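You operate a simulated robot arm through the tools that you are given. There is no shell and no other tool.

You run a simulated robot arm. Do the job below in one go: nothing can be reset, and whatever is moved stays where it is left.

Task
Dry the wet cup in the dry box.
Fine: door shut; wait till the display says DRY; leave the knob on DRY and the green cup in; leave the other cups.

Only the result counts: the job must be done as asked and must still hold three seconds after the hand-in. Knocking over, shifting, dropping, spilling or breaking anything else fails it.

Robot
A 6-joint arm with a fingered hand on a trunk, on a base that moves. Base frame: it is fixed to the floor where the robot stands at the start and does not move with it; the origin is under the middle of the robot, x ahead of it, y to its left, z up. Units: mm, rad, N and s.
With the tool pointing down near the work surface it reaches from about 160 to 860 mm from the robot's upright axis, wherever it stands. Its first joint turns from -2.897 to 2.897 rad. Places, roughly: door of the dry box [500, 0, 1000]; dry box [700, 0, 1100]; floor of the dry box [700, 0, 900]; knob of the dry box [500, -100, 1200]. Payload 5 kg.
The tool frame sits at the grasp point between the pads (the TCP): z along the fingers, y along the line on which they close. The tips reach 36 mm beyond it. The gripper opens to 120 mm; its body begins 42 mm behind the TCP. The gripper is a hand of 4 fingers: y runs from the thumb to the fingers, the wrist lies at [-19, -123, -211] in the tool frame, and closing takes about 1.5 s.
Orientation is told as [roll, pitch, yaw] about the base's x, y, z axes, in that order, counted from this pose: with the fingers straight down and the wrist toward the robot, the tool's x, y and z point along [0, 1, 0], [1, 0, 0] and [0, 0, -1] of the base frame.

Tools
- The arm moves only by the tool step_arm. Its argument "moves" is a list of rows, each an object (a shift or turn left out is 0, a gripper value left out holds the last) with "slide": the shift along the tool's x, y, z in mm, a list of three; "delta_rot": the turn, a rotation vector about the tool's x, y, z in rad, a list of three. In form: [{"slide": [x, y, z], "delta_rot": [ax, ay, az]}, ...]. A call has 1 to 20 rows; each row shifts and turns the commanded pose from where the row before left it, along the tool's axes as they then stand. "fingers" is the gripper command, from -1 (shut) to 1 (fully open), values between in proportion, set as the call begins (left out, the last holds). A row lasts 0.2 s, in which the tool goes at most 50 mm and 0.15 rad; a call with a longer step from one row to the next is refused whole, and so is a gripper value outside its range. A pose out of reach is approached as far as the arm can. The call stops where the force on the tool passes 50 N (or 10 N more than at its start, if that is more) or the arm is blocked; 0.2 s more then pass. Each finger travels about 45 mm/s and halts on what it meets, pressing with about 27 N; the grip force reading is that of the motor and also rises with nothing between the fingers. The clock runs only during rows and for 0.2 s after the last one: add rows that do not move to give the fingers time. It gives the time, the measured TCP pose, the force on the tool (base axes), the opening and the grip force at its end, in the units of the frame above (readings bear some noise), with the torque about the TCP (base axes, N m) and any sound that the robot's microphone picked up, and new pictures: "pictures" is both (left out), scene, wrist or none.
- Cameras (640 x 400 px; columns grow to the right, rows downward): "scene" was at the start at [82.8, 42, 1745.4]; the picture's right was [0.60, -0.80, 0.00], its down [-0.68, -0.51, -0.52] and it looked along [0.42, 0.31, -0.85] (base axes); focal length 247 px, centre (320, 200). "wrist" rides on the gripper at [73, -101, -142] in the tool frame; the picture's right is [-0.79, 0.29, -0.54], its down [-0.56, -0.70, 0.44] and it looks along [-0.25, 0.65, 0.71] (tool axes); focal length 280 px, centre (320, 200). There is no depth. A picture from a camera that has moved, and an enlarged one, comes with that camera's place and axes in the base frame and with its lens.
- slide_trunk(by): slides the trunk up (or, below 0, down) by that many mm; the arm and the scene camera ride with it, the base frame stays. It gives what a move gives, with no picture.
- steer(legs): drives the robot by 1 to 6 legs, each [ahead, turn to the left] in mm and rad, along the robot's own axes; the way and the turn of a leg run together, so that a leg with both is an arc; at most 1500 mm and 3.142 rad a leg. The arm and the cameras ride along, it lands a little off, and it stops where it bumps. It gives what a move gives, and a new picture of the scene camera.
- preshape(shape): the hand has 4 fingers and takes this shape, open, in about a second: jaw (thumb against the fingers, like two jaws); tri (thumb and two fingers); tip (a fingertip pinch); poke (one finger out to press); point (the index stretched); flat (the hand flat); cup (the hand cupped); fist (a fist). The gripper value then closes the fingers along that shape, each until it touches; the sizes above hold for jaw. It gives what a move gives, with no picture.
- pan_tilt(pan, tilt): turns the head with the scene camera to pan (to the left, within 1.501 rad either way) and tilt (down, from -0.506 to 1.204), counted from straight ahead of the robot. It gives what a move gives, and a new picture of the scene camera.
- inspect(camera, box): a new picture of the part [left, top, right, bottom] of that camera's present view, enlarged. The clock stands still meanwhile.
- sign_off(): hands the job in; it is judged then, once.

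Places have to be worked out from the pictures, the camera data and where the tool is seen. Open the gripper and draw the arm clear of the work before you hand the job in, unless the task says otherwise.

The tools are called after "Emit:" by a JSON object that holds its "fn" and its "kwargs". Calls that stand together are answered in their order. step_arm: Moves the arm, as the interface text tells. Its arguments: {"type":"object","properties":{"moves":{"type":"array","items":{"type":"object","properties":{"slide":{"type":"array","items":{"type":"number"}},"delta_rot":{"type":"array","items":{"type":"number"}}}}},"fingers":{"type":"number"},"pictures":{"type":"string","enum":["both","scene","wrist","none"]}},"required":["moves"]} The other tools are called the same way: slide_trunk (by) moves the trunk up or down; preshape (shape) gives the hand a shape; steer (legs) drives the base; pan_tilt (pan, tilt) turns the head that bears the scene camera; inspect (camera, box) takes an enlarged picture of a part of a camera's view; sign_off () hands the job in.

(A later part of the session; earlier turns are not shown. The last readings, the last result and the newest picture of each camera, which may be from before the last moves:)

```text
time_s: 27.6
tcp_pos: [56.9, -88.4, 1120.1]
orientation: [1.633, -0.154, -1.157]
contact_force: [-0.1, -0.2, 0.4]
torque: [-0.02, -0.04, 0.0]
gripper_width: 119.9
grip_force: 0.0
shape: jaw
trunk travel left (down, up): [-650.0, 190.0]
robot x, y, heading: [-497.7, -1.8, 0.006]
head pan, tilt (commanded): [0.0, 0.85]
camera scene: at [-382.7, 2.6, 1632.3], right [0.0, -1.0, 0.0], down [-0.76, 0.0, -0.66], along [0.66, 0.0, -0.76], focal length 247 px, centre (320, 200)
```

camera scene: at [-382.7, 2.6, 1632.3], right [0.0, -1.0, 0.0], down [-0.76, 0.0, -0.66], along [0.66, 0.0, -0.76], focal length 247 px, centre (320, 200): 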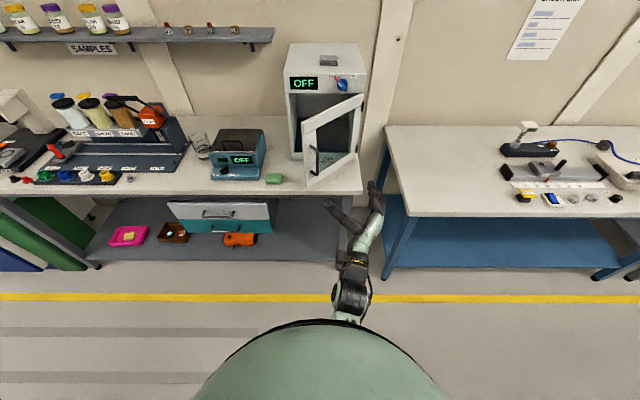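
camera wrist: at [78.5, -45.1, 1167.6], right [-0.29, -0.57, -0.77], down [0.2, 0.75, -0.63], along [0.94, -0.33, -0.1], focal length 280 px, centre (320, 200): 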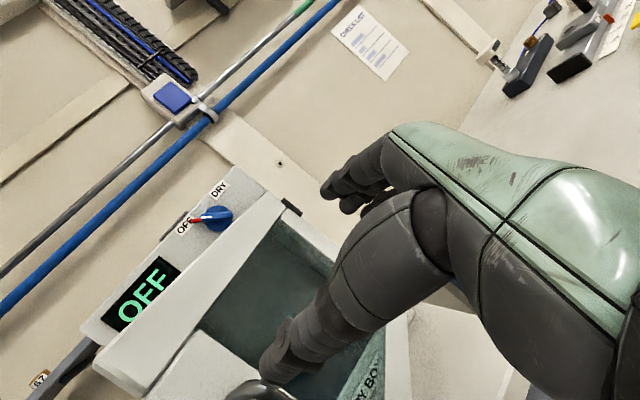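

Now with room, I move the hand left and forward in free air and square it up again to point along +x.

Emit:
{"fn": "step_arm", "kwargs": {"moves": [{"slide": [-8.8, -20.7, 29.9]}, {"slide": [-8.8, -20.7, 29.9]}, {"slide": [-8.8, -20.7, 29.9]}, {"slide": [-8.8, -20.7, 29.9]}, {"slide": [-8.8, -20.7, 29.9]}, {"delta_rot": [-0.1044, -0.0232, 0.0348]}, {"delta_rot": [-0.1044, -0.0232, 0.0348]}, {"delta_rot": [-0.1044, -0.0232, 0.0348]}, {"delta_rot": [-0.1044, -0.0232, 0.0348]}], "fingers": -1, "pictures": "scene"}}

```text
time_s: 29.6
tcp_pos: [151.0, 61.8, 1072.8]
orientation: [1.576, 0.001, -1.573]
contact_force: [0.8, 0.2, 0.8]
torque: [0.0, -0.04, -0.01]
gripper_width: 0.0
grip_force: 27.5
shape: jaw
trunk travel left (down, up): [-650.0, 190.0]
robot x, y, heading: [-501.0, 1.0, 0.003]
head pan, tilt (commanded): [0.0, 0.85]
camera scene: at [-391.5, 1.4, 1632.9], right [0.0, -1.0, 0.0], down [-0.75, 0.0, -0.66], along [0.66, 0.0, -0.75], focal length 247 px, centre (320, 200)
```

scene: 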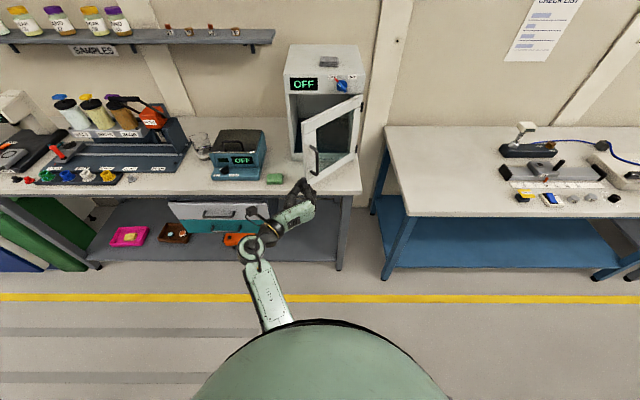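

The hand is square and closed. The door's free edge is near (324, 50), so I go left to y≈150, then forward past the edge on its inner side.

Emit:
{"fn": "step_arm", "kwargs": {"moves": [{"slide": [-14, -44, 0]}, {"slide": [-14, -44, 0]}, {"slide": [0, 0, 40]}, {"slide": [0, 0, 40]}, {"slide": [0, 0, 40]}, {"slide": [0, 0, 40]}, {"slide": [0, 0, 20]}], "pictures": "both"}}

Emit:
{"fn": "inspect", "kwargs": {"camera": "scene", "box": [240, 80, 400, 220]}}

```text
time_s: 31.2
tcp_pos: [318.4, 140.2, 1064.5]
orientation: [1.57, 0.0, -1.569]
contact_force: [-0.1, 0.1, -0.1]
torque: [-0.01, -0.01, 0.04]
gripper_width: 0.1
grip_force: 27.3
shape: jaw
out of reach, approached as far as the arm can: row 6, 7
trunk travel left (down, up): [-650.0, 190.0]
robot x, y, heading: [-499.2, 1.4, 0.007]
head pan, tilt (commanded): [0.0, 0.85]
camera scene: at [-392.3, 0.7, 1633.0], right [0.0, -1.0, 0.0], down [-0.75, 0.0, -0.66], along [0.66, 0.0, -0.75], focal length 247 px, centre (320, 200)
camera wrist: at [175.0, 242.2, 1137.3], right [-0.54, -0.29, -0.79], down [0.44, 0.7, -0.56], along [0.72, -0.65, -0.25], focal length 280 px, centre (320, 200)
```

scene: 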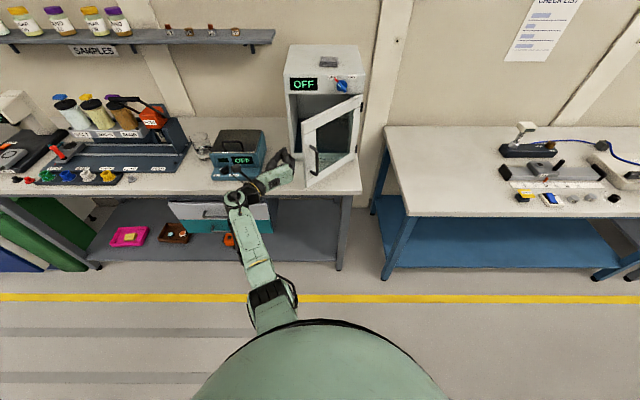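
wrist: 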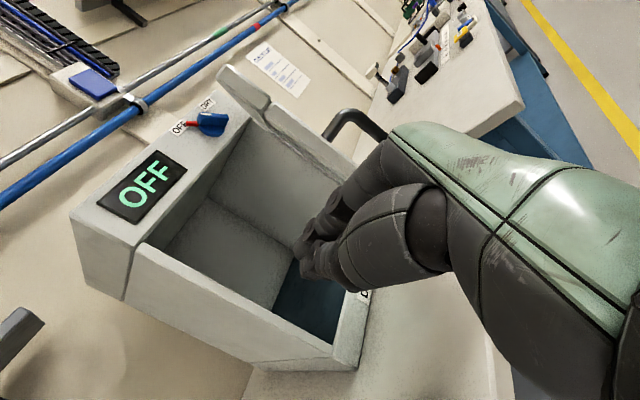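

```text
2.86 times, centred on (320, 150) of scene
camera zoom: at [-392.3, 0.7, 1633.0], right [0.0, -1.0, 0.0], down [-0.75, 0.0, -0.66], along [0.66, 0.0, -0.75], focal length 705 px, centre (320, 343)
```

zoom: 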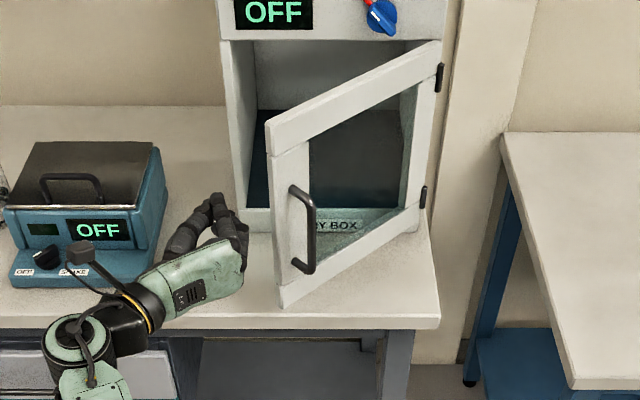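

The closed hand sits just left of the door's free edge, on the inner side. I sweep it to the right to swing the door further open.

Emit:
{"fn": "step_arm", "kwargs": {"moves": [{"slide": [0, 22, 0]}, {"slide": [0, 22, 0]}, {"slide": [0, 22, 0]}, {"slide": [0, 22, 0]}, {"slide": [0, 22, 0]}], "pictures": "scene"}}

Emit:
{"fn": "inspect", "kwargs": {"camera": "scene", "box": [240, 80, 400, 220]}}

```text
time_s: 32.1
tcp_pos: [312.9, 85.1, 1065.3]
orientation: [1.571, 0.0, -1.548]
contact_force: [-24.6, 25.0, 0.4]
torque: [0.42, 0.4, -0.69]
gripper_width: 0.2
grip_force: 27.4
shape: jaw
trunk travel left (down, up): [-650.0, 190.0]
robot x, y, heading: [-499.6, 0.9, 0.013]
head pan, tilt (commanded): [0.0, 0.85]
stopped in row 4: the force on the tool passed its limit at 58 N (the readings are from after the stop); the commanded pose is now the measured one
camera scene: at [-396.8, 3.7, 1633.3], right [0.01, -1.0, 0.0], down [-0.75, -0.01, -0.66], along [0.66, 0.01, -0.75], focal length 247 px, centre (320, 200)
```

scene: 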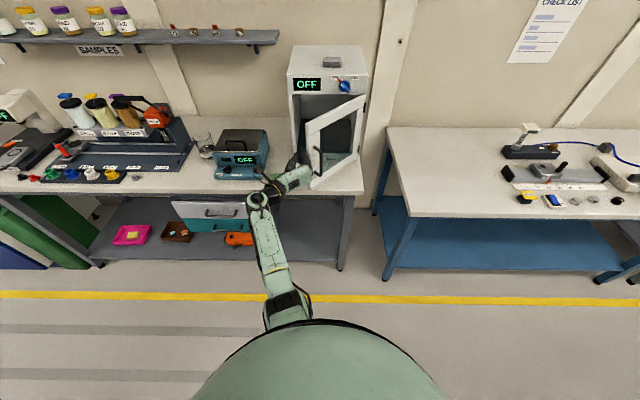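

```text
2.86 times, centred on (320, 150) of scene
camera zoom: at [-396.8, 3.7, 1633.3], right [0.01, -1.0, 0.0], down [-0.75, -0.01, -0.66], along [0.66, 0.01, -0.75], focal length 705 px, centre (320, 343)
```

zoom: 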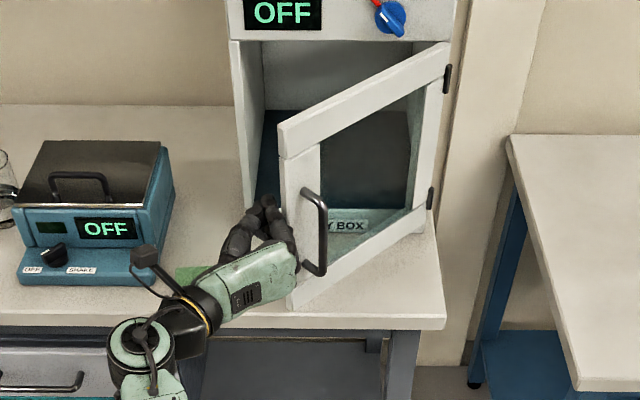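

The force shows the knuckles pushing end-on against the door edge rather than its inner face, so the hand must be deeper. I step back left, then drive the base 90 mm ahead.

Emit:
{"fn": "step_arm", "kwargs": {"moves": [{"slide": [0, -30, 0]}, {"slide": [0, -30, 0]}], "pictures": "none"}}

Emit:
{"fn": "steer", "kwargs": {"legs": [[90, 0]]}}

Emit:
{"fn": "inspect", "kwargs": {"camera": "scene", "box": [240, 80, 400, 220]}}

```text
time_s: 32.7
tcp_pos: [313.2, 140.4, 1066.1]
orientation: [1.572, 0.0, -1.555]
contact_force: [-0.4, -0.6, 1.0]
torque: [-0.04, 0.02, -0.03]
gripper_width: 0.1
grip_force: 27.1
shape: jaw
trunk travel left (down, up): [-650.0, 190.0]
robot x, y, heading: [-502.7, -1.8, 0.002]
head pan, tilt (commanded): [0.0, 0.85]
```

```text
time_s: 33.8
tcp_pos: [403.8, 141.0, 1063.7]
orientation: [1.571, 0.002, -1.556]
contact_force: [-0.1, 0.2, -0.4]
torque: [0.0, -0.01, -0.02]
gripper_width: 0.0
grip_force: 27.4
shape: jaw
trunk travel left (down, up): [-650.0, 190.0]
robot x, y, heading: [-408.9, -0.1, 0.012]
head pan, tilt (commanded): [0.0, 0.85]
camera scene: at [-302.8, 2.3, 1633.0], right [0.01, -1.0, 0.0], down [-0.75, -0.01, -0.66], along [0.66, 0.01, -0.75], focal length 247 px, centre (320, 200)
```

scene: 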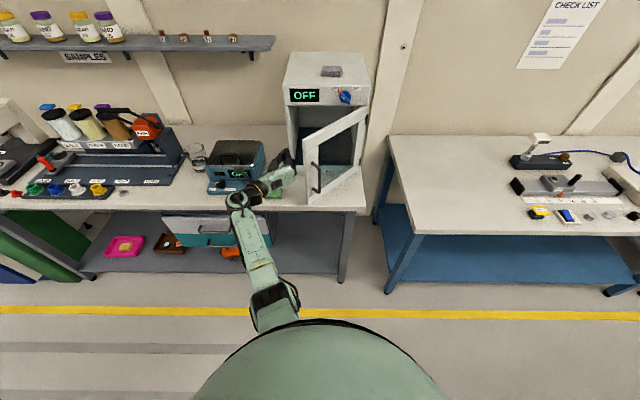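

```text
2.86 times, centred on (320, 150) of scene
camera zoom: at [-302.8, 2.3, 1633.0], right [0.01, -1.0, 0.0], down [-0.75, -0.01, -0.66], along [0.66, 0.01, -0.75], focal length 705 px, centre (320, 343)
```

zoom: 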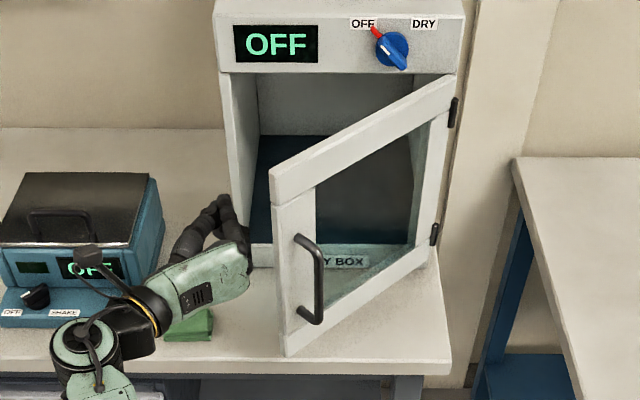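

Now the knuckles are past the edge on the inner side. I sweep right again.

Emit:
{"fn": "step_arm", "kwargs": {"moves": [{"slide": [0, 22, 0]}, {"slide": [0, 22, 0]}, {"slide": [0, 22, 0]}, {"slide": [0, 22, 0]}, {"slide": [0, 22, 0]}], "pictures": "none"}}

Emit:
{"fn": "inspect", "kwargs": {"camera": "scene", "box": [240, 80, 400, 220]}}

```text
time_s: 35.0
tcp_pos: [404.4, 27.2, 1063.5]
orientation: [1.572, 0.001, -1.554]
contact_force: [0.4, 0.7, -0.5]
torque: [-0.01, 0.01, -0.04]
gripper_width: 0.1
grip_force: 27.3
shape: jaw
trunk travel left (down, up): [-650.0, 190.0]
robot x, y, heading: [-406.7, -0.4, 0.015]
head pan, tilt (commanded): [0.0, 0.85]
```

```text
2.86 times, centred on (320, 150) of scene
camera zoom: at [-303.2, 1.6, 1633.0], right [0.01, -1.0, 0.0], down [-0.75, -0.01, -0.66], along [0.66, 0.01, -0.75], focal length 705 px, centre (320, 343)
```

zoom: 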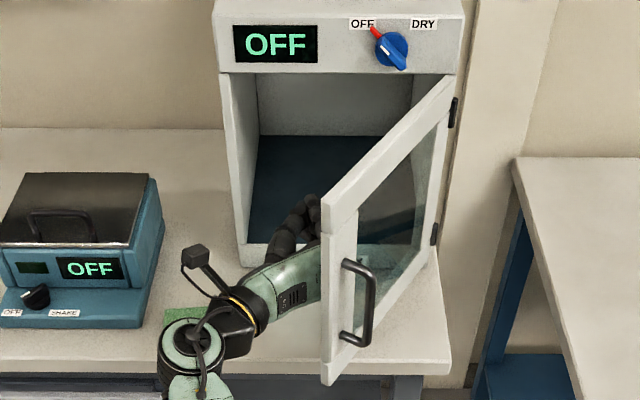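

The door follows easily, now near 60°. I continue the sweep.

Emit:
{"fn": "step_arm", "kwargs": {"moves": [{"slide": [0, 22, 0]}, {"slide": [0, 22, 0]}, {"slide": [0, 22, 0]}, {"slide": [0, 22, -5]}, {"slide": [0, 20, -5]}], "pictures": "none"}}

Emit:
{"fn": "inspect", "kwargs": {"camera": "scene", "box": [240, 80, 400, 220]}}

```text
time_s: 36.2
tcp_pos: [395.7, -76.7, 1063.3]
orientation: [1.571, 0.003, -1.553]
contact_force: [-0.5, 0.0, 0.2]
torque: [-0.03, 0.01, -0.02]
gripper_width: 0.0
grip_force: 27.3
shape: jaw
trunk travel left (down, up): [-650.0, 190.0]
robot x, y, heading: [-413.0, -1.0, 0.01]
head pan, tilt (commanded): [0.0, 0.85]
```

```text
2.86 times, centred on (320, 150) of scene
camera zoom: at [-303.3, 1.8, 1633.0], right [0.01, -1.0, 0.0], down [-0.75, -0.01, -0.66], along [0.66, 0.01, -0.75], focal length 705 px, centre (320, 343)
```

zoom: 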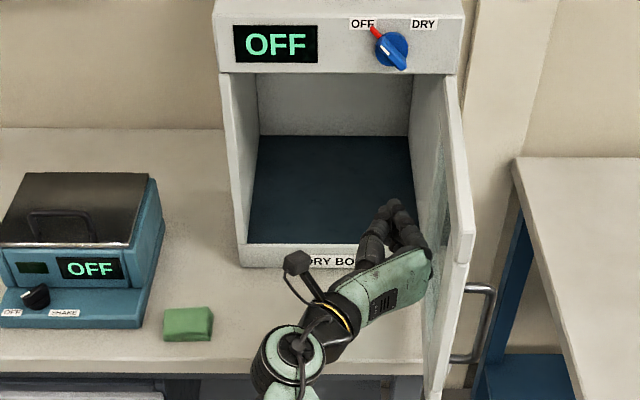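

The door stands at about 90°. I push it slightly further for clearance, then will move away.

Emit:
{"fn": "step_arm", "kwargs": {"moves": [{"slide": [0, 22, -5]}, {"slide": [0, 22, -5]}, {"slide": [0, 15, -5]}], "pictures": "none"}}

Emit:
{"fn": "inspect", "kwargs": {"camera": "scene", "box": [240, 80, 400, 220]}}

```text
time_s: 37.0
tcp_pos: [384.5, -136.7, 1063.8]
orientation: [1.572, 0.002, -1.555]
contact_force: [-0.4, 0.0, 0.9]
torque: [0.03, 0.0, -0.01]
gripper_width: 0.4
grip_force: 26.7
shape: jaw
trunk travel left (down, up): [-650.0, 190.0]
robot x, y, heading: [-410.9, -1.3, 0.009]
head pan, tilt (commanded): [0.0, 0.85]
```

```text
2.86 times, centred on (320, 150) of scene
camera zoom: at [-303.4, 1.9, 1633.0], right [0.01, -1.0, 0.0], down [-0.75, -0.01, -0.66], along [0.66, 0.01, -0.75], focal length 705 px, centre (320, 343)
```

zoom: 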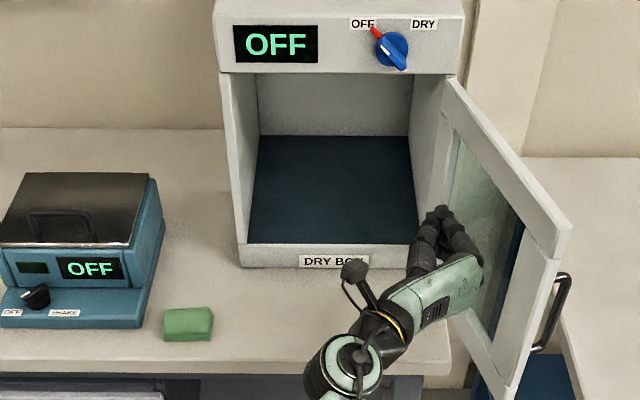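

The door stands at about 115°, and the chamber is empty with a clear opening. I draw the hand back to the left and fold it in before driving to the cups.

Emit:
{"fn": "step_arm", "kwargs": {"moves": [{"slide": [0, -31, -38]}, {"slide": [0, -31, -38]}, {"slide": [0, -31, -38]}, {"slide": [0, -31, -38]}, {"slide": [0, -31, -38]}, {"slide": [0, -31, -38]}, {"slide": [0, -31, -38]}, {"slide": [0, -31, -38]}, {"slide": [0, -31, -30]}], "pictures": "scene"}}

```text
time_s: 39.0
tcp_pos: [44.4, 137.6, 1064.9]
orientation: [1.57, 0.002, -1.554]
contact_force: [0.0, -0.9, -0.4]
torque: [0.01, 0.02, -0.01]
gripper_width: 0.0
grip_force: 27.3
shape: jaw
trunk travel left (down, up): [-650.0, 190.0]
robot x, y, heading: [-408.6, -0.3, 0.016]
head pan, tilt (commanded): [0.0, 0.85]
camera scene: at [-303.6, 3.4, 1633.0], right [0.01, -1.0, 0.0], down [-0.75, -0.01, -0.66], along [0.66, 0.01, -0.75], focal length 247 px, centre (320, 200)
```

scene: 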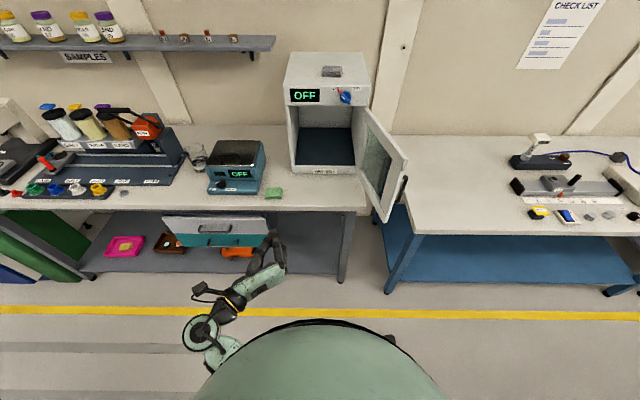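

The door stays open. Before driving I look left down the aisle for obstacles.

Emit:
{"fn": "pan_tilt", "kwargs": {"pan": 1.4, "tilt": 0.7}}

```text
time_s: 40.6
tcp_pos: [45.6, 136.3, 1063.3]
orientation: [1.572, 0.002, -1.554]
contact_force: [0.0, 0.4, 0.0]
torque: [0.02, -0.02, 0.01]
gripper_width: 0.0
grip_force: 26.7
shape: jaw
trunk travel left (down, up): [-650.0, 190.0]
robot x, y, heading: [-408.6, 0.8, 0.01]
head pan, tilt (commanded): [1.4, 0.7]
camera scene: at [-367.9, 85.4, 1645.2], right [0.99, -0.16, 0.0], down [-0.1, -0.64, -0.76], along [0.12, 0.76, -0.64], focal length 247 px, centre (320, 200)
```

scene: 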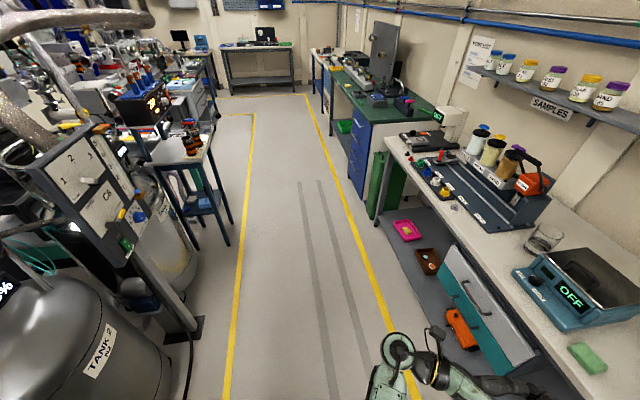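

The aisle (about x −800 to 206) is clear. I move 100 mm ahead, turn left, drive 1100 mm along the bench, and turn back to face it.

Emit:
{"fn": "steer", "kwargs": {"legs": [[100, 0], [0, 1.56], [1100, 0], [0, -1.571]]}}

Emit:
{"fn": "pan_tilt", "kwargs": {"pan": 0.0, "tilt": 0.75}}

```text
time_s: 56.4
tcp_pos: [153.9, 1225.0, 1062.9]
orientation: [1.569, 0.001, -1.543]
contact_force: [0.7, -0.5, -0.2]
torque: [-0.02, 0.02, -0.03]
gripper_width: 0.0
grip_force: 26.7
shape: jaw
trunk travel left (down, up): [-650.0, 190.0]
robot x, y, heading: [-298.4, 1084.1, 0.026]
head pan, tilt (commanded): [1.4, 0.7]
camera scene: at [-258.9, 1168.2, 1645.3], right [0.99, -0.15, 0.0], down [-0.09, -0.64, -0.76], along [0.11, 0.76, -0.64], focal length 247 px, centre (320, 200)
```

scene: 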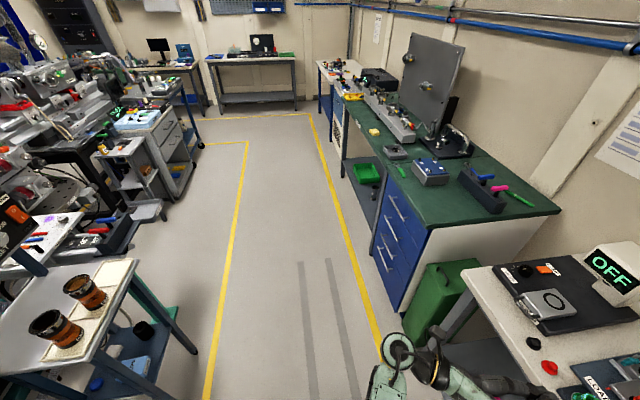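

```text
time_s: 57.9
tcp_pos: [153.9, 1224.1, 1063.0]
orientation: [1.571, 0.003, -1.544]
contact_force: [-0.6, -0.1, 0.0]
torque: [0.04, 0.01, -0.02]
gripper_width: 0.2
grip_force: 27.0
shape: jaw
trunk travel left (down, up): [-650.0, 190.0]
robot x, y, heading: [-299.1, 1083.3, 0.024]
head pan, tilt (commanded): [0.0, 0.75]
camera scene: at [-188.5, 1086.3, 1641.0], right [0.02, -1.0, 0.0], down [-0.68, -0.02, -0.73], along [0.73, 0.02, -0.68], focal length 247 px, centre (320, 200)
```

scene: 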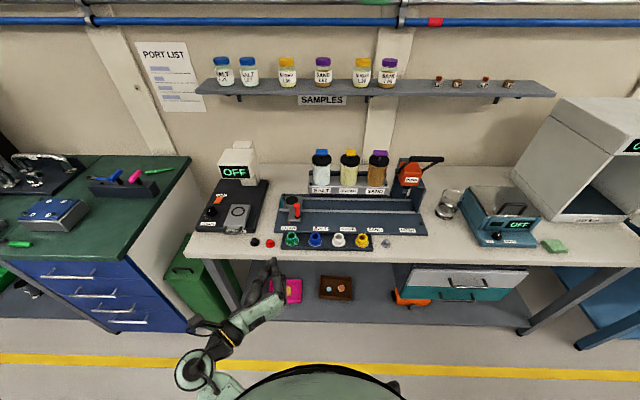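

Arrived at about (−299, 1083). The four cups are in view in their rail; I zoom in to measure them.

Emit:
{"fn": "inspect", "kwargs": {"camera": "scene", "box": [235, 215, 405, 265]}}

Emit:
{"fn": "inspect", "kwargs": {"camera": "scene", "box": [270, 220, 330, 260]}}

Emit:
{"fn": "inspect", "kwargs": {"camera": "scene", "box": [180, 140, 450, 270]}}

```text
3.76 times, centred on (320, 240) of scene
camera zoom: at [-188.5, 1086.3, 1641.0], right [0.02, -1.0, 0.0], down [-0.68, -0.02, -0.73], along [0.73, 0.02, -0.68], focal length 929 px, centre (320, 49)
```

zoom: 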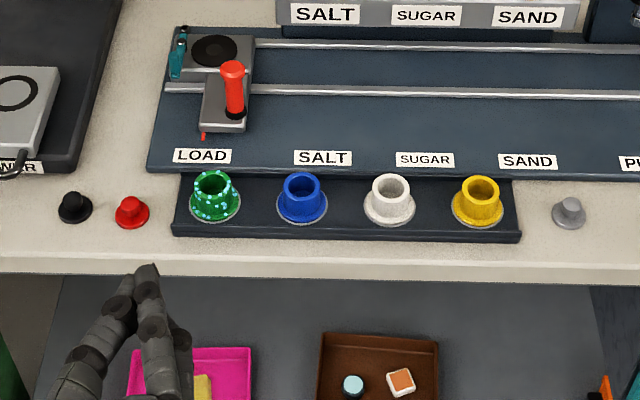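

```text
10.00 times, centred on (300, 240) of scene
camera zoom: at [-188.5, 1086.3, 1641.0], right [0.02, -1.0, 0.0], down [-0.68, -0.02, -0.73], along [0.73, 0.02, -0.68], focal length 2468 px, centre (520, -200)
```

zoom: 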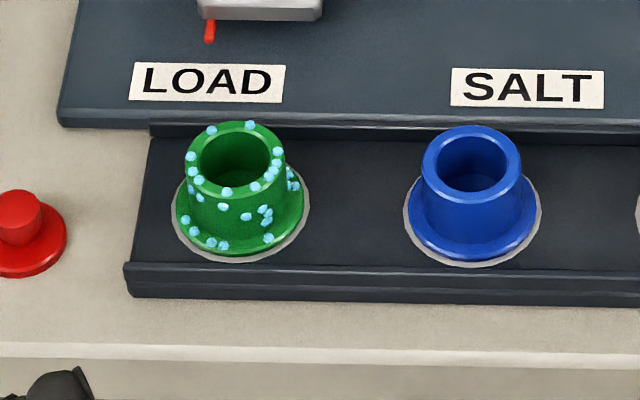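

```text
2.37 times, centred on (315, 205) of scene
camera zoom: at [-188.5, 1086.3, 1641.0], right [0.02, -1.0, 0.0], down [-0.68, -0.02, -0.73], along [0.73, 0.02, -0.68], focal length 585 px, centre (332, 188)
```

zoom: 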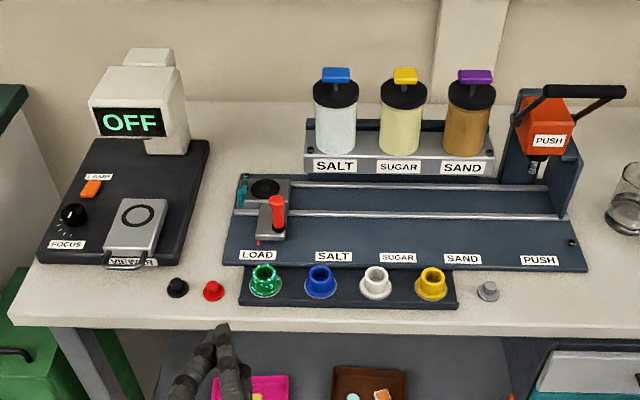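

The green cup carries water drops, so it is the wet one. It is small: about 38 mm across, with a 48 mm flange and roughly 33 mm high, at about (391, 1207). I raise the trunk again and turn the hand back to point straight down, in free air in front of the bench.

Emit:
{"fn": "slide_trunk", "kwargs": {"by": 100}}

Emit:
{"fn": "step_arm", "kwargs": {"moves": [{"delta_rot": [0.0863, -0.0863, -0.0863]}, {"delta_rot": [0.0863, -0.0863, -0.0863]}, {"delta_rot": [0.0863, -0.0863, -0.0863]}, {"delta_rot": [0.0863, -0.0863, -0.0863]}, {"delta_rot": [0.0863, -0.0863, -0.0863]}, {"delta_rot": [0.0863, -0.0863, -0.0863]}, {"delta_rot": [0.0863, -0.0863, -0.0863]}, {"delta_rot": [0.0863, -0.0863, -0.0863]}, {"delta_rot": [0.0863, -0.0863, -0.0863]}, {"delta_rot": [0.0863, -0.0863, -0.0863]}, {"delta_rot": [0.0863, -0.0863, -0.0863]}, {"delta_rot": [0.0863, -0.0863, -0.0863]}, {"delta_rot": [0.0863, -0.0863, -0.0863]}, {"delta_rot": [0.0863, -0.0863, -0.0863]}], "fingers": 1, "pictures": "both"}}

```text
time_s: 59.2
tcp_pos: [153.6, 1223.6, 1164.2]
orientation: [1.572, 0.0, -1.542]
contact_force: [-0.6, 0.8, -0.7]
torque: [-0.01, -0.02, 0.0]
gripper_width: 0.1
grip_force: 27.1
shape: jaw
trunk travel left (down, up): [-750.0, 90.0]
robot x, y, heading: [-301.1, 1080.6, 0.021]
head pan, tilt (commanded): [0.0, 0.75]
```

```text
time_s: 62.2
tcp_pos: [172.8, 1238.8, 1142.3]
orientation: [0.004, -0.003, 0.029]
contact_force: [-0.3, 0.4, -0.8]
torque: [0.0, 0.03, 0.0]
gripper_width: 119.6
grip_force: 0.0
shape: jaw
out of reach, approached as far as the arm can: row 8, 9, 10
trunk travel left (down, up): [-750.0, 90.0]
robot x, y, heading: [-297.9, 1084.5, 0.024]
head pan, tilt (commanded): [0.0, 0.75]
camera scene: at [-186.8, 1086.6, 1740.9], right [0.02, -1.0, 0.0], down [-0.68, -0.02, -0.73], along [0.73, 0.02, -0.68], focal length 247 px, centre (320, 200)
camera wrist: at [68.4, 1307.5, 1282.9], right [0.31, -0.78, 0.54], down [-0.68, -0.58, -0.45], along [0.66, -0.23, -0.71], focal length 280 px, centre (320, 200)
```

scene: 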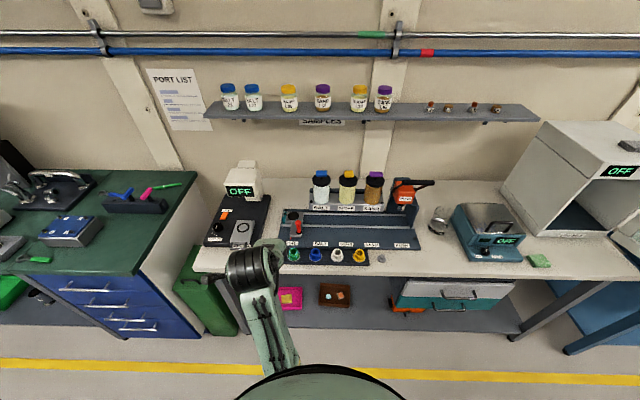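
wrist: 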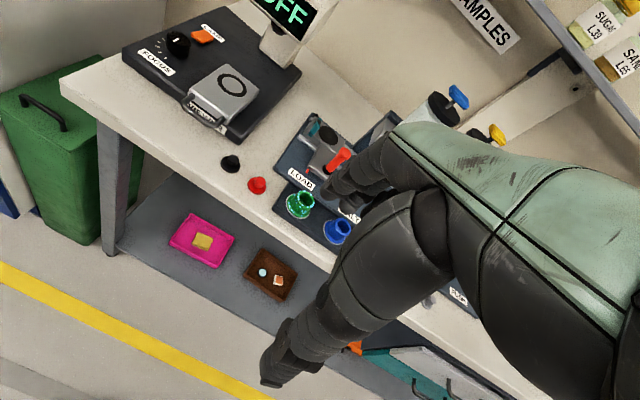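

The hand now points down. I take a second zoom of the green cup from this height and one from the wrist camera to triangulate it.

Emit:
{"fn": "inspect", "kwargs": {"camera": "scene", "box": [270, 230, 330, 270]}}

Emit:
{"fn": "inspect", "kwargs": {"camera": "wrist", "box": [250, 160, 370, 250]}}

```text
10.00 times, centred on (300, 250) of scene
camera zoom: at [-186.8, 1086.6, 1740.9], right [0.02, -1.0, 0.0], down [-0.68, -0.02, -0.73], along [0.73, 0.02, -0.68], focal length 2468 px, centre (520, -300)
```

zoom: 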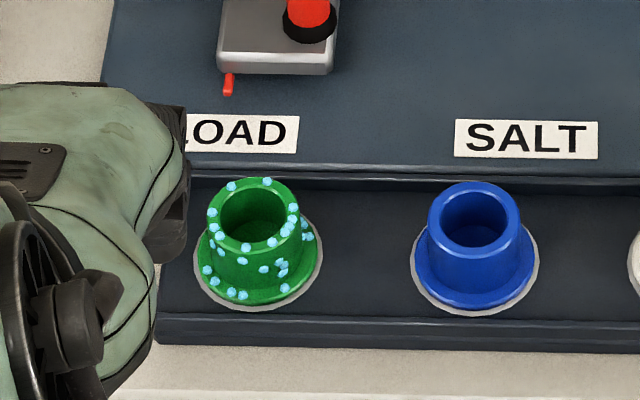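

```text
4.44 times, centred on (310, 205) of wrist
camera zoom: at [68.4, 1307.5, 1282.9], right [0.31, -0.78, 0.54], down [-0.68, -0.58, -0.45], along [0.66, -0.23, -0.71], focal length 1246 px, centre (364, 178)
```

zoom: 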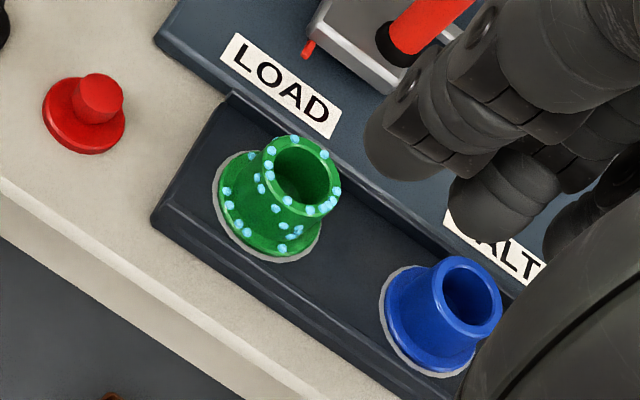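

Triangulation puts the green cup's rim centre at about (406, 1208, 897), with its flange near z 866 and the dispenser plate edge at x ≈ 448 behind it. I move above the cup with the fingers opened to about 76 mm.

Emit:
{"fn": "step_arm", "kwargs": {"moves": [{"slide": [-6.3, 38.4, 17]}, {"slide": [-6.3, 38.4, 17]}, {"slide": [-6.3, 38.4, 17]}, {"slide": [-6.3, 38.4, 17]}, {"slide": [-6.3, 38.4, 17]}, {"slide": [-6.3, 38.4, 17]}], "fingers": 0.27, "pictures": "both"}}

Emit:
{"fn": "inspect", "kwargs": {"camera": "scene", "box": [250, 200, 370, 280]}}

Emit:
{"fn": "inspect", "kwargs": {"camera": "wrist", "box": [220, 140, 400, 280]}}

```text
time_s: 63.6
tcp_pos: [408.0, 1207.3, 1040.4]
orientation: [0.004, -0.003, 0.026]
contact_force: [0.1, -0.2, -0.8]
torque: [-0.03, 0.02, -0.03]
gripper_width: 76.6
grip_force: 0.1
shape: jaw
trunk travel left (down, up): [-750.0, 90.0]
robot x, y, heading: [-302.0, 1081.3, 0.026]
head pan, tilt (commanded): [0.0, 0.75]
camera scene: at [-186.0, 1086.2, 1740.8], right [0.02, -1.0, 0.0], down [-0.68, -0.02, -0.73], along [0.73, 0.02, -0.68], focal length 247 px, centre (320, 200)
camera wrist: at [302.8, 1276.2, 1181.9], right [0.31, -0.78, 0.54], down [-0.68, -0.58, -0.45], along [0.66, -0.23, -0.71], focal length 280 px, centre (320, 200)
```

scene: 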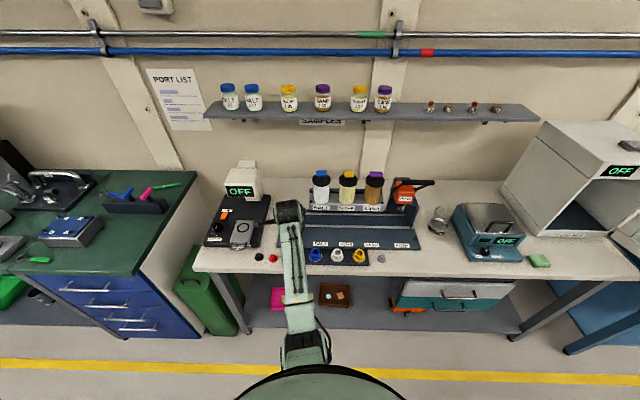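
wrist: 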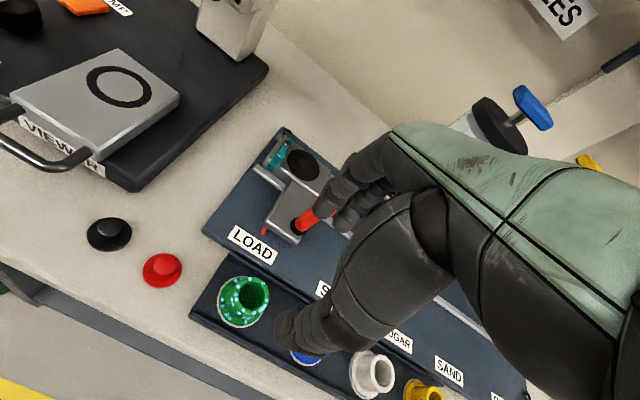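

```text
5.00 times, centred on (310, 240) of scene
camera zoom: at [-186.0, 1086.2, 1740.8], right [0.02, -1.0, 0.0], down [-0.68, -0.02, -0.73], along [0.73, 0.02, -0.68], focal length 1234 px, centre (370, 0)
```

zoom: 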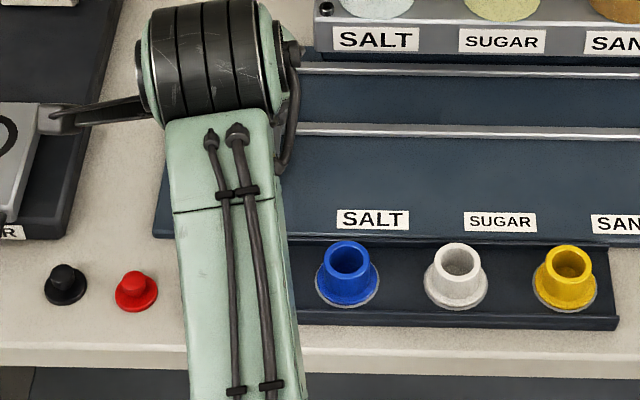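

```text
2.86 times, centred on (310, 210) of wrist
camera zoom: at [302.8, 1276.2, 1181.9], right [0.31, -0.78, 0.54], down [-0.68, -0.58, -0.45], along [0.66, -0.23, -0.71], focal length 801 px, centre (349, 171)
```

zoom: 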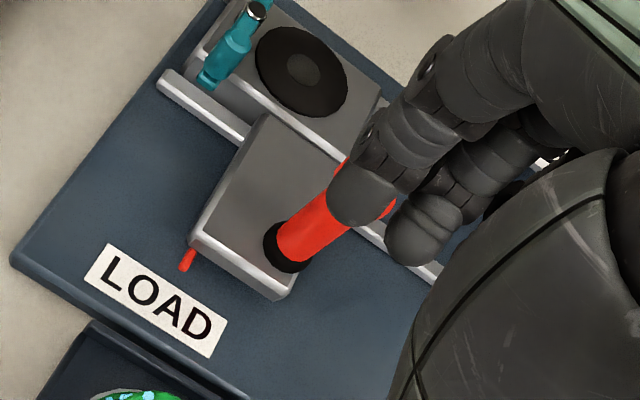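

The hand is above the cup at (408, 1207), but the red lever of the dispenser stands at about (500, 1198) behind it, top near z 955. I shift 5 mm toward the robot for clearance and descend part way to check.

Emit:
{"fn": "step_arm", "kwargs": {"moves": [{"slide": [0, -3, 30]}, {"slide": [0, -3, 30]}, {"slide": [0, 0, 25]}], "pictures": "wrist"}}

Emit:
{"fn": "inspect", "kwargs": {"camera": "wrist", "box": [160, 180, 420, 370]}}

```text
time_s: 64.4
tcp_pos: [399.6, 1206.8, 956.6]
orientation: [0.002, -0.002, 0.027]
contact_force: [0.2, -0.4, -0.5]
torque: [0.03, 0.01, 0.01]
gripper_width: 76.5
grip_force: 0.0
shape: jaw
trunk travel left (down, up): [-750.0, 90.0]
robot x, y, heading: [-302.5, 1082.0, 0.021]
head pan, tilt (commanded): [0.0, 0.75]
camera wrist: at [294.2, 1276.7, 1097.4], right [0.31, -0.78, 0.54], down [-0.68, -0.58, -0.45], along [0.66, -0.23, -0.71], focal length 280 px, centre (320, 200)
```

wrist: 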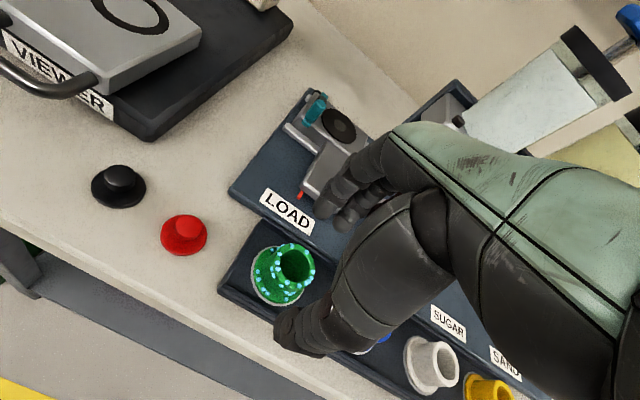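

```text
2.11 times, centred on (290, 275) of wrist
camera zoom: at [294.2, 1276.7, 1097.4], right [0.31, -0.78, 0.54], down [-0.68, -0.58, -0.45], along [0.66, -0.23, -0.71], focal length 590 px, centre (383, 42)
```

zoom: 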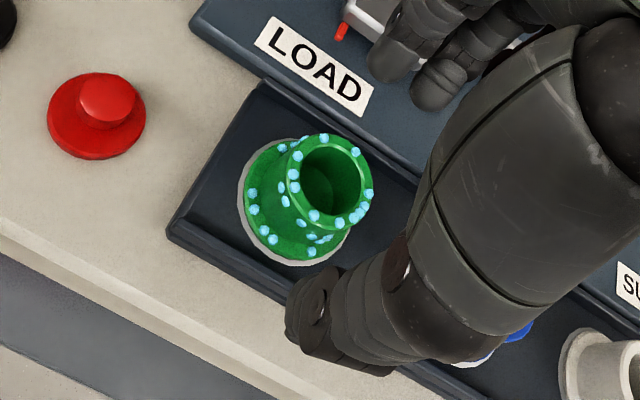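

The cup rim re-measures at (404–406, 1208, 897), well centred between thumb and fingers. I descend to TCP z ≈ 911 so the tips end just above the flange.

Emit:
{"fn": "step_arm", "kwargs": {"moves": [{"slide": [1, 3, 16]}, {"slide": [0, 0, 16]}, {"slide": [0, 0, 13]}], "pictures": "wrist"}}

Emit:
{"fn": "inspect", "kwargs": {"camera": "wrist", "box": [200, 180, 440, 380]}}

```text
time_s: 65.2
tcp_pos: [401.4, 1210.5, 910.4]
orientation: [0.007, -0.003, 0.025]
contact_force: [0.2, 0.4, 0.5]
torque: [0.0, -0.01, 0.01]
gripper_width: 76.6
grip_force: 0.0
shape: jaw
trunk travel left (down, up): [-750.0, 90.0]
robot x, y, heading: [-298.7, 1080.7, 0.023]
head pan, tilt (commanded): [0.0, 0.75]
camera wrist: at [296.3, 1278.9, 1052.6], right [0.31, -0.78, 0.54], down [-0.68, -0.58, -0.45], along [0.66, -0.23, -0.71], focal length 280 px, centre (320, 200)
```

wrist: 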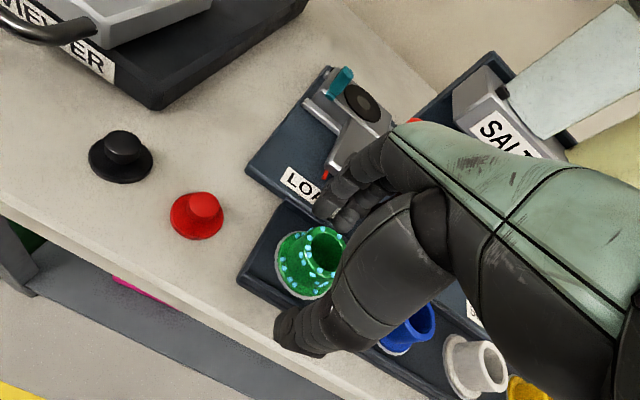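

```text
2.00 times, centred on (320, 280) of wrist
camera zoom: at [296.3, 1278.9, 1052.6], right [0.31, -0.78, 0.54], down [-0.68, -0.58, -0.45], along [0.66, -0.23, -0.71], focal length 561 px, centre (320, 40)
```

zoom: 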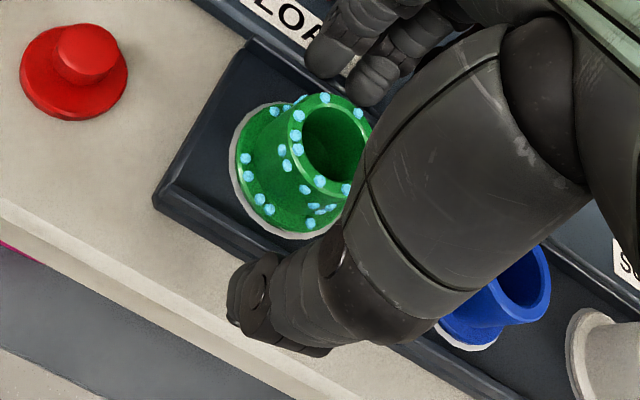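

No contact, and the cup stands between thumb and fingers. I close the hand on it.

Emit:
{"fn": "step_arm", "kwargs": {"moves": [{}, {}, {}, {}, {}, {}, {}, {}], "fingers": -1, "pictures": "wrist"}}

Emit:
{"fn": "inspect", "kwargs": {"camera": "wrist", "box": [200, 180, 440, 380]}}

```text
time_s: 67.0
tcp_pos: [400.3, 1209.0, 915.0]
orientation: [0.004, -0.013, 0.026]
contact_force: [4.8, 1.9, 29.9]
torque: [0.05, -0.49, -0.15]
gripper_width: 53.0
grip_force: 26.4
shape: jaw
trunk travel left (down, up): [-750.0, 90.0]
robot x, y, heading: [-300.5, 1080.2, 0.024]
head pan, tilt (commanded): [0.0, 0.75]
camera wrist: at [294.4, 1278.8, 1056.2], right [0.3, -0.78, 0.54], down [-0.68, -0.58, -0.45], along [0.67, -0.23, -0.71], focal length 280 px, centre (320, 200)
```

wrist: 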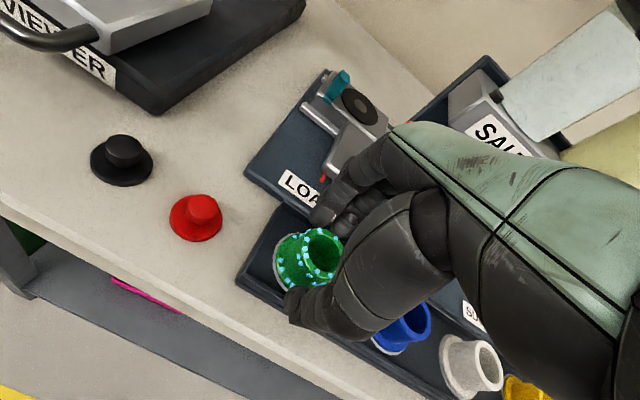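

```text
2.00 times, centred on (320, 280) of wrist
camera zoom: at [294.4, 1278.8, 1056.2], right [0.3, -0.78, 0.54], down [-0.68, -0.58, -0.45], along [0.67, -0.23, -0.71], focal length 561 px, centre (320, 40)
```

zoom: 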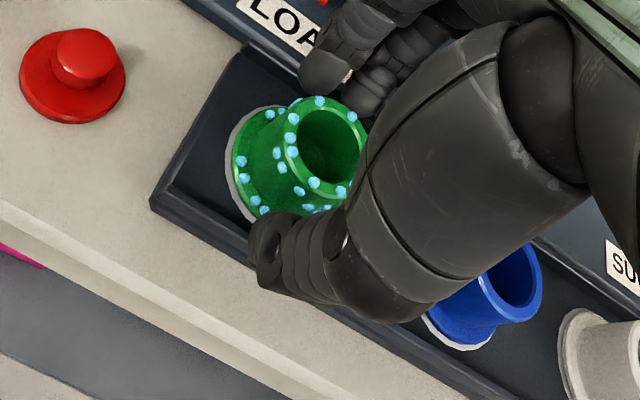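

The fingertips swing lower as they close and are pressing down (30 N) at the flange, width 53. I ease the hand up a little so that the tips clear the flange and close on the body.

Emit:
{"fn": "step_arm", "kwargs": {"moves": [{"slide": [0, 0, -3]}, {"slide": [0, 0, -3]}, {"slide": [0, 0, -3]}, {}, {}], "fingers": -1, "pictures": "wrist"}}

Emit:
{"fn": "inspect", "kwargs": {"camera": "wrist", "box": [200, 180, 440, 380]}}

```text
time_s: 68.2
tcp_pos: [399.7, 1209.0, 917.5]
orientation: [0.002, 0.004, 0.027]
contact_force: [1.3, 6.7, -6.0]
torque: [0.23, -0.13, 0.0]
gripper_width: 52.2
grip_force: 26.7
shape: jaw
trunk travel left (down, up): [-750.0, 90.0]
robot x, y, heading: [-300.1, 1078.5, 0.018]
head pan, tilt (commanded): [0.0, 0.75]
camera wrist: at [296.2, 1278.4, 1058.8], right [0.31, -0.78, 0.54], down [-0.69, -0.58, -0.44], along [0.66, -0.23, -0.72], focal length 280 px, centre (320, 200)
```

wrist: 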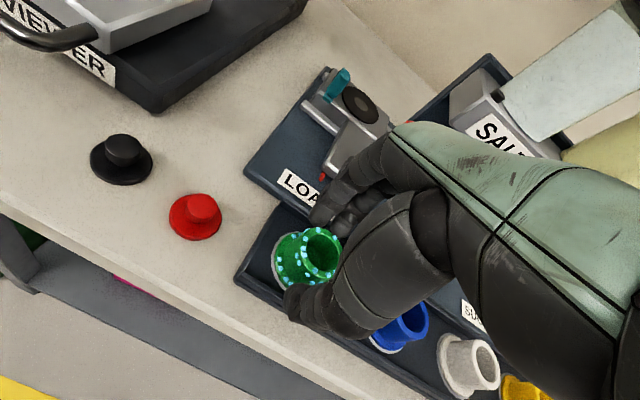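

```text
2.00 times, centred on (320, 280) of wrist
camera zoom: at [296.2, 1278.4, 1058.8], right [0.31, -0.78, 0.54], down [-0.69, -0.58, -0.44], along [0.66, -0.23, -0.72], focal length 561 px, centre (320, 40)
```

zoom: 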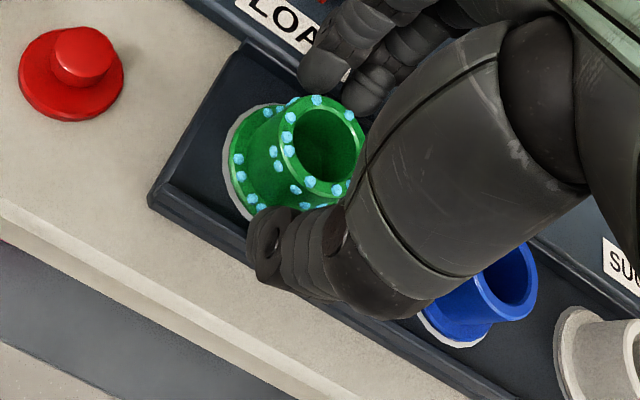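

The width reads 52 with a small downward pull (6 N), so the fingers hold something of the cup. I lift a few millimetres more and watch force and picture.

Emit:
{"fn": "step_arm", "kwargs": {"moves": [{"slide": [0, 0, -3]}, {"slide": [0, 0, -4]}, {}], "fingers": -1, "pictures": "wrist"}}

Emit:
{"fn": "inspect", "kwargs": {"camera": "wrist", "box": [200, 180, 440, 380]}}

```text
time_s: 69.0
tcp_pos: [401.2, 1206.9, 926.7]
orientation: [0.004, -0.002, 0.026]
contact_force: [0.5, 1.0, -1.1]
torque: [0.03, 0.02, -0.06]
gripper_width: 43.4
grip_force: 27.3
shape: jaw
trunk travel left (down, up): [-750.0, 90.0]
robot x, y, heading: [-301.7, 1081.7, 0.021]
head pan, tilt (commanded): [0.0, 0.75]
camera wrist: at [296.6, 1277.3, 1068.0], right [0.31, -0.78, 0.54], down [-0.68, -0.58, -0.45], along [0.66, -0.23, -0.71], focal length 280 px, centre (320, 200)
```

wrist: 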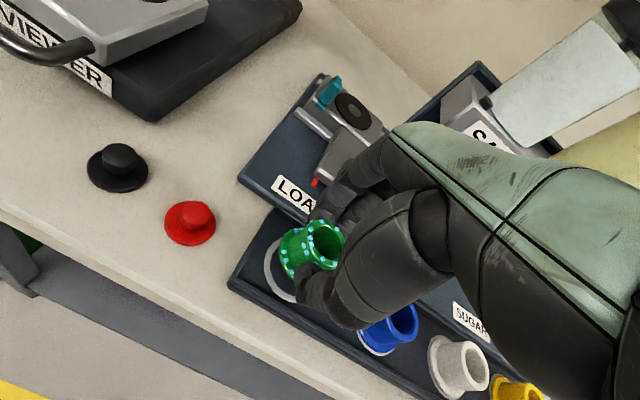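

```text
2.00 times, centred on (320, 280) of wrist
camera zoom: at [296.6, 1277.3, 1068.0], right [0.31, -0.78, 0.54], down [-0.68, -0.58, -0.45], along [0.66, -0.23, -0.71], focal length 561 px, centre (320, 40)
```

zoom: 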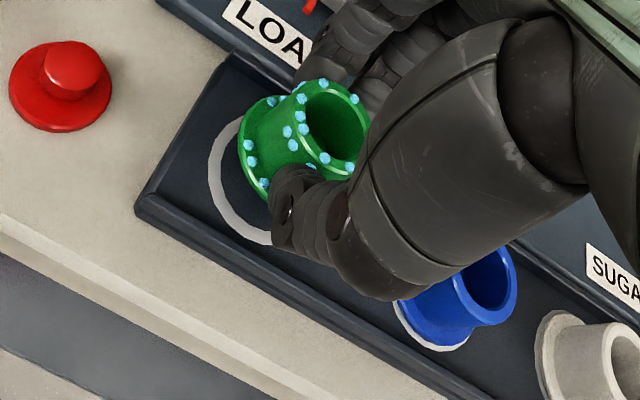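

The width dropped to 43 and the cup has come off its ring mark, apparently held by the body. I lift 30 mm slowly and check that it comes along.

Emit:
{"fn": "step_arm", "kwargs": {"moves": [{}, {"slide": [0, 0, -6]}, {"slide": [0, 0, -8]}, {"slide": [0, 0, -8]}, {"slide": [0, 0, -8]}, {}], "fingers": -1, "pictures": "wrist"}}

Emit:
{"fn": "inspect", "kwargs": {"camera": "wrist", "box": [200, 180, 440, 380]}}

```text
time_s: 70.4
tcp_pos: [401.0, 1209.0, 957.8]
orientation: [0.002, -0.003, 0.026]
contact_force: [0.0, 0.3, -1.3]
torque: [0.01, 0.03, -0.01]
gripper_width: 43.0
grip_force: 27.0
shape: jaw
trunk travel left (down, up): [-750.0, 90.0]
robot x, y, heading: [-299.2, 1081.3, 0.025]
head pan, tilt (commanded): [0.0, 0.75]
camera wrist: at [297.0, 1277.7, 1098.8], right [0.31, -0.78, 0.54], down [-0.68, -0.58, -0.45], along [0.66, -0.23, -0.71], focal length 280 px, centre (320, 200)
```

wrist: 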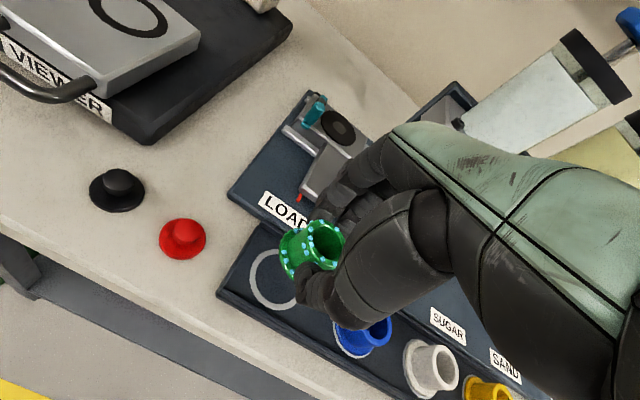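

```text
2.00 times, centred on (320, 280) of wrist
camera zoom: at [297.0, 1277.7, 1098.8], right [0.31, -0.78, 0.54], down [-0.68, -0.58, -0.45], along [0.66, -0.23, -0.71], focal length 561 px, centre (320, 40)
```

zoom: 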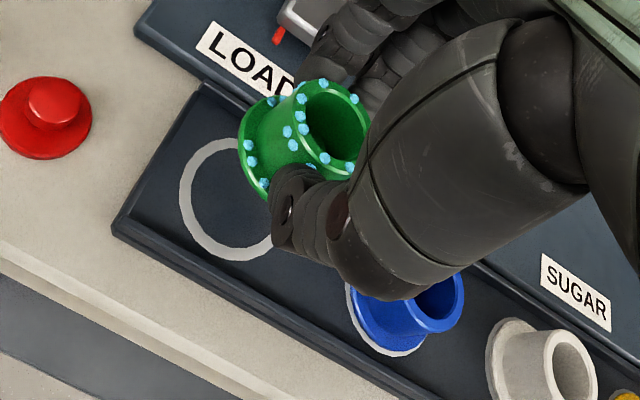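

The cup is firmly held (width 43, steady in view). I lift it clear to about z 1060 and then draw it back toward the robot.

Emit:
{"fn": "step_arm", "kwargs": {"moves": [{"slide": [0, 0, -25]}, {"slide": [0, 0, -25]}, {"slide": [0, 0, -25]}, {"slide": [0, 0, -25]}, {"slide": [0, -30, 0]}, {"slide": [0, -35, 0]}, {"slide": [0, -35, 0]}, {"slide": [0, -35, 0]}, {"slide": [0, -35, 0]}, {"slide": [0, -35, 0]}, {"slide": [0, -35, 0]}], "fingers": -1, "pictures": "both"}}

```text
time_s: 72.8
tcp_pos: [158.7, 1201.3, 1057.4]
orientation: [0.004, -0.004, 0.026]
contact_force: [-0.4, 0.6, -0.7]
torque: [0.04, -0.01, 0.0]
gripper_width: 43.1
grip_force: 27.1
shape: jaw
trunk travel left (down, up): [-750.0, 90.0]
robot x, y, heading: [-300.3, 1081.3, 0.021]
head pan, tilt (commanded): [0.0, 0.75]
camera scene: at [-190.8, 1085.7, 1741.2], right [0.02, -1.0, 0.0], down [-0.68, -0.02, -0.73], along [0.73, 0.02, -0.68], focal length 247 px, centre (320, 200)
camera wrist: at [53.8, 1270.8, 1198.8], right [0.31, -0.78, 0.54], down [-0.68, -0.58, -0.45], along [0.66, -0.23, -0.71], focal length 280 px, centre (320, 200)
```

scene: 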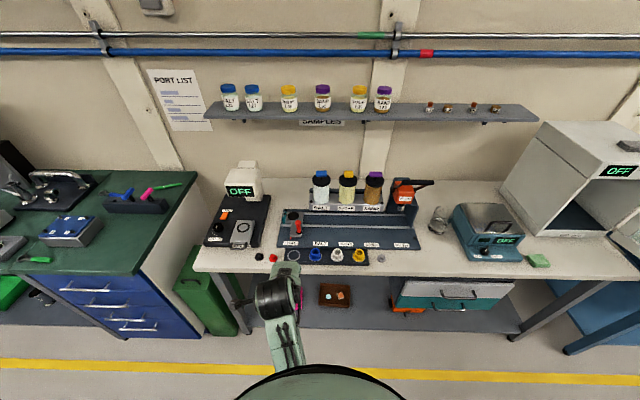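
wrist: 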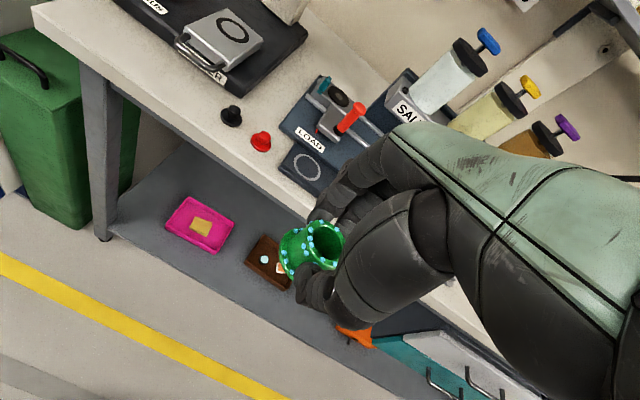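

The cup stays in the hand and the other cups are undisturbed. I drive back: turn left, reverse along the aisle, then turn to face the dry box, so that the hand stays away from the open door.

Emit:
{"fn": "steer", "kwargs": {"legs": [[0, 1.549], [-1070, 0], [0, -1.571]]}}

```text
time_s: 88.0
tcp_pos: [173.5, 111.2, 1056.8]
orientation: [0.003, -0.002, -0.012]
contact_force: [-0.2, 0.0, -0.5]
torque: [0.01, 0.0, 0.01]
gripper_width: 42.8
grip_force: 26.8
shape: jaw
trunk travel left (down, up): [-750.0, 90.0]
robot x, y, heading: [-293.6, 9.2, -0.016]
head pan, tilt (commanded): [0.0, 0.75]
camera scene: at [-180.2, 10.4, 1741.0], right [-0.02, -1.0, 0.0], down [-0.68, 0.01, -0.73], along [0.73, -0.01, -0.68], focal length 247 px, centre (320, 200)
```

scene: 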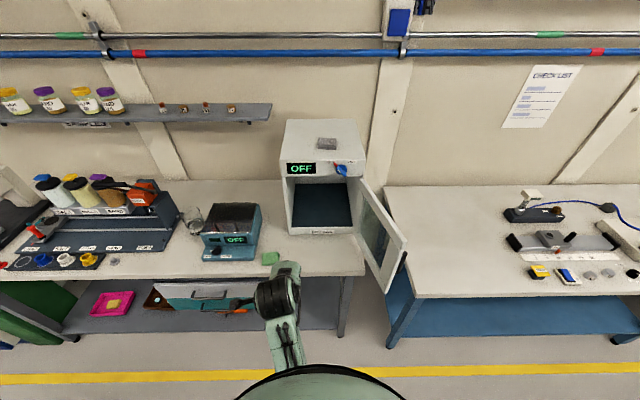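

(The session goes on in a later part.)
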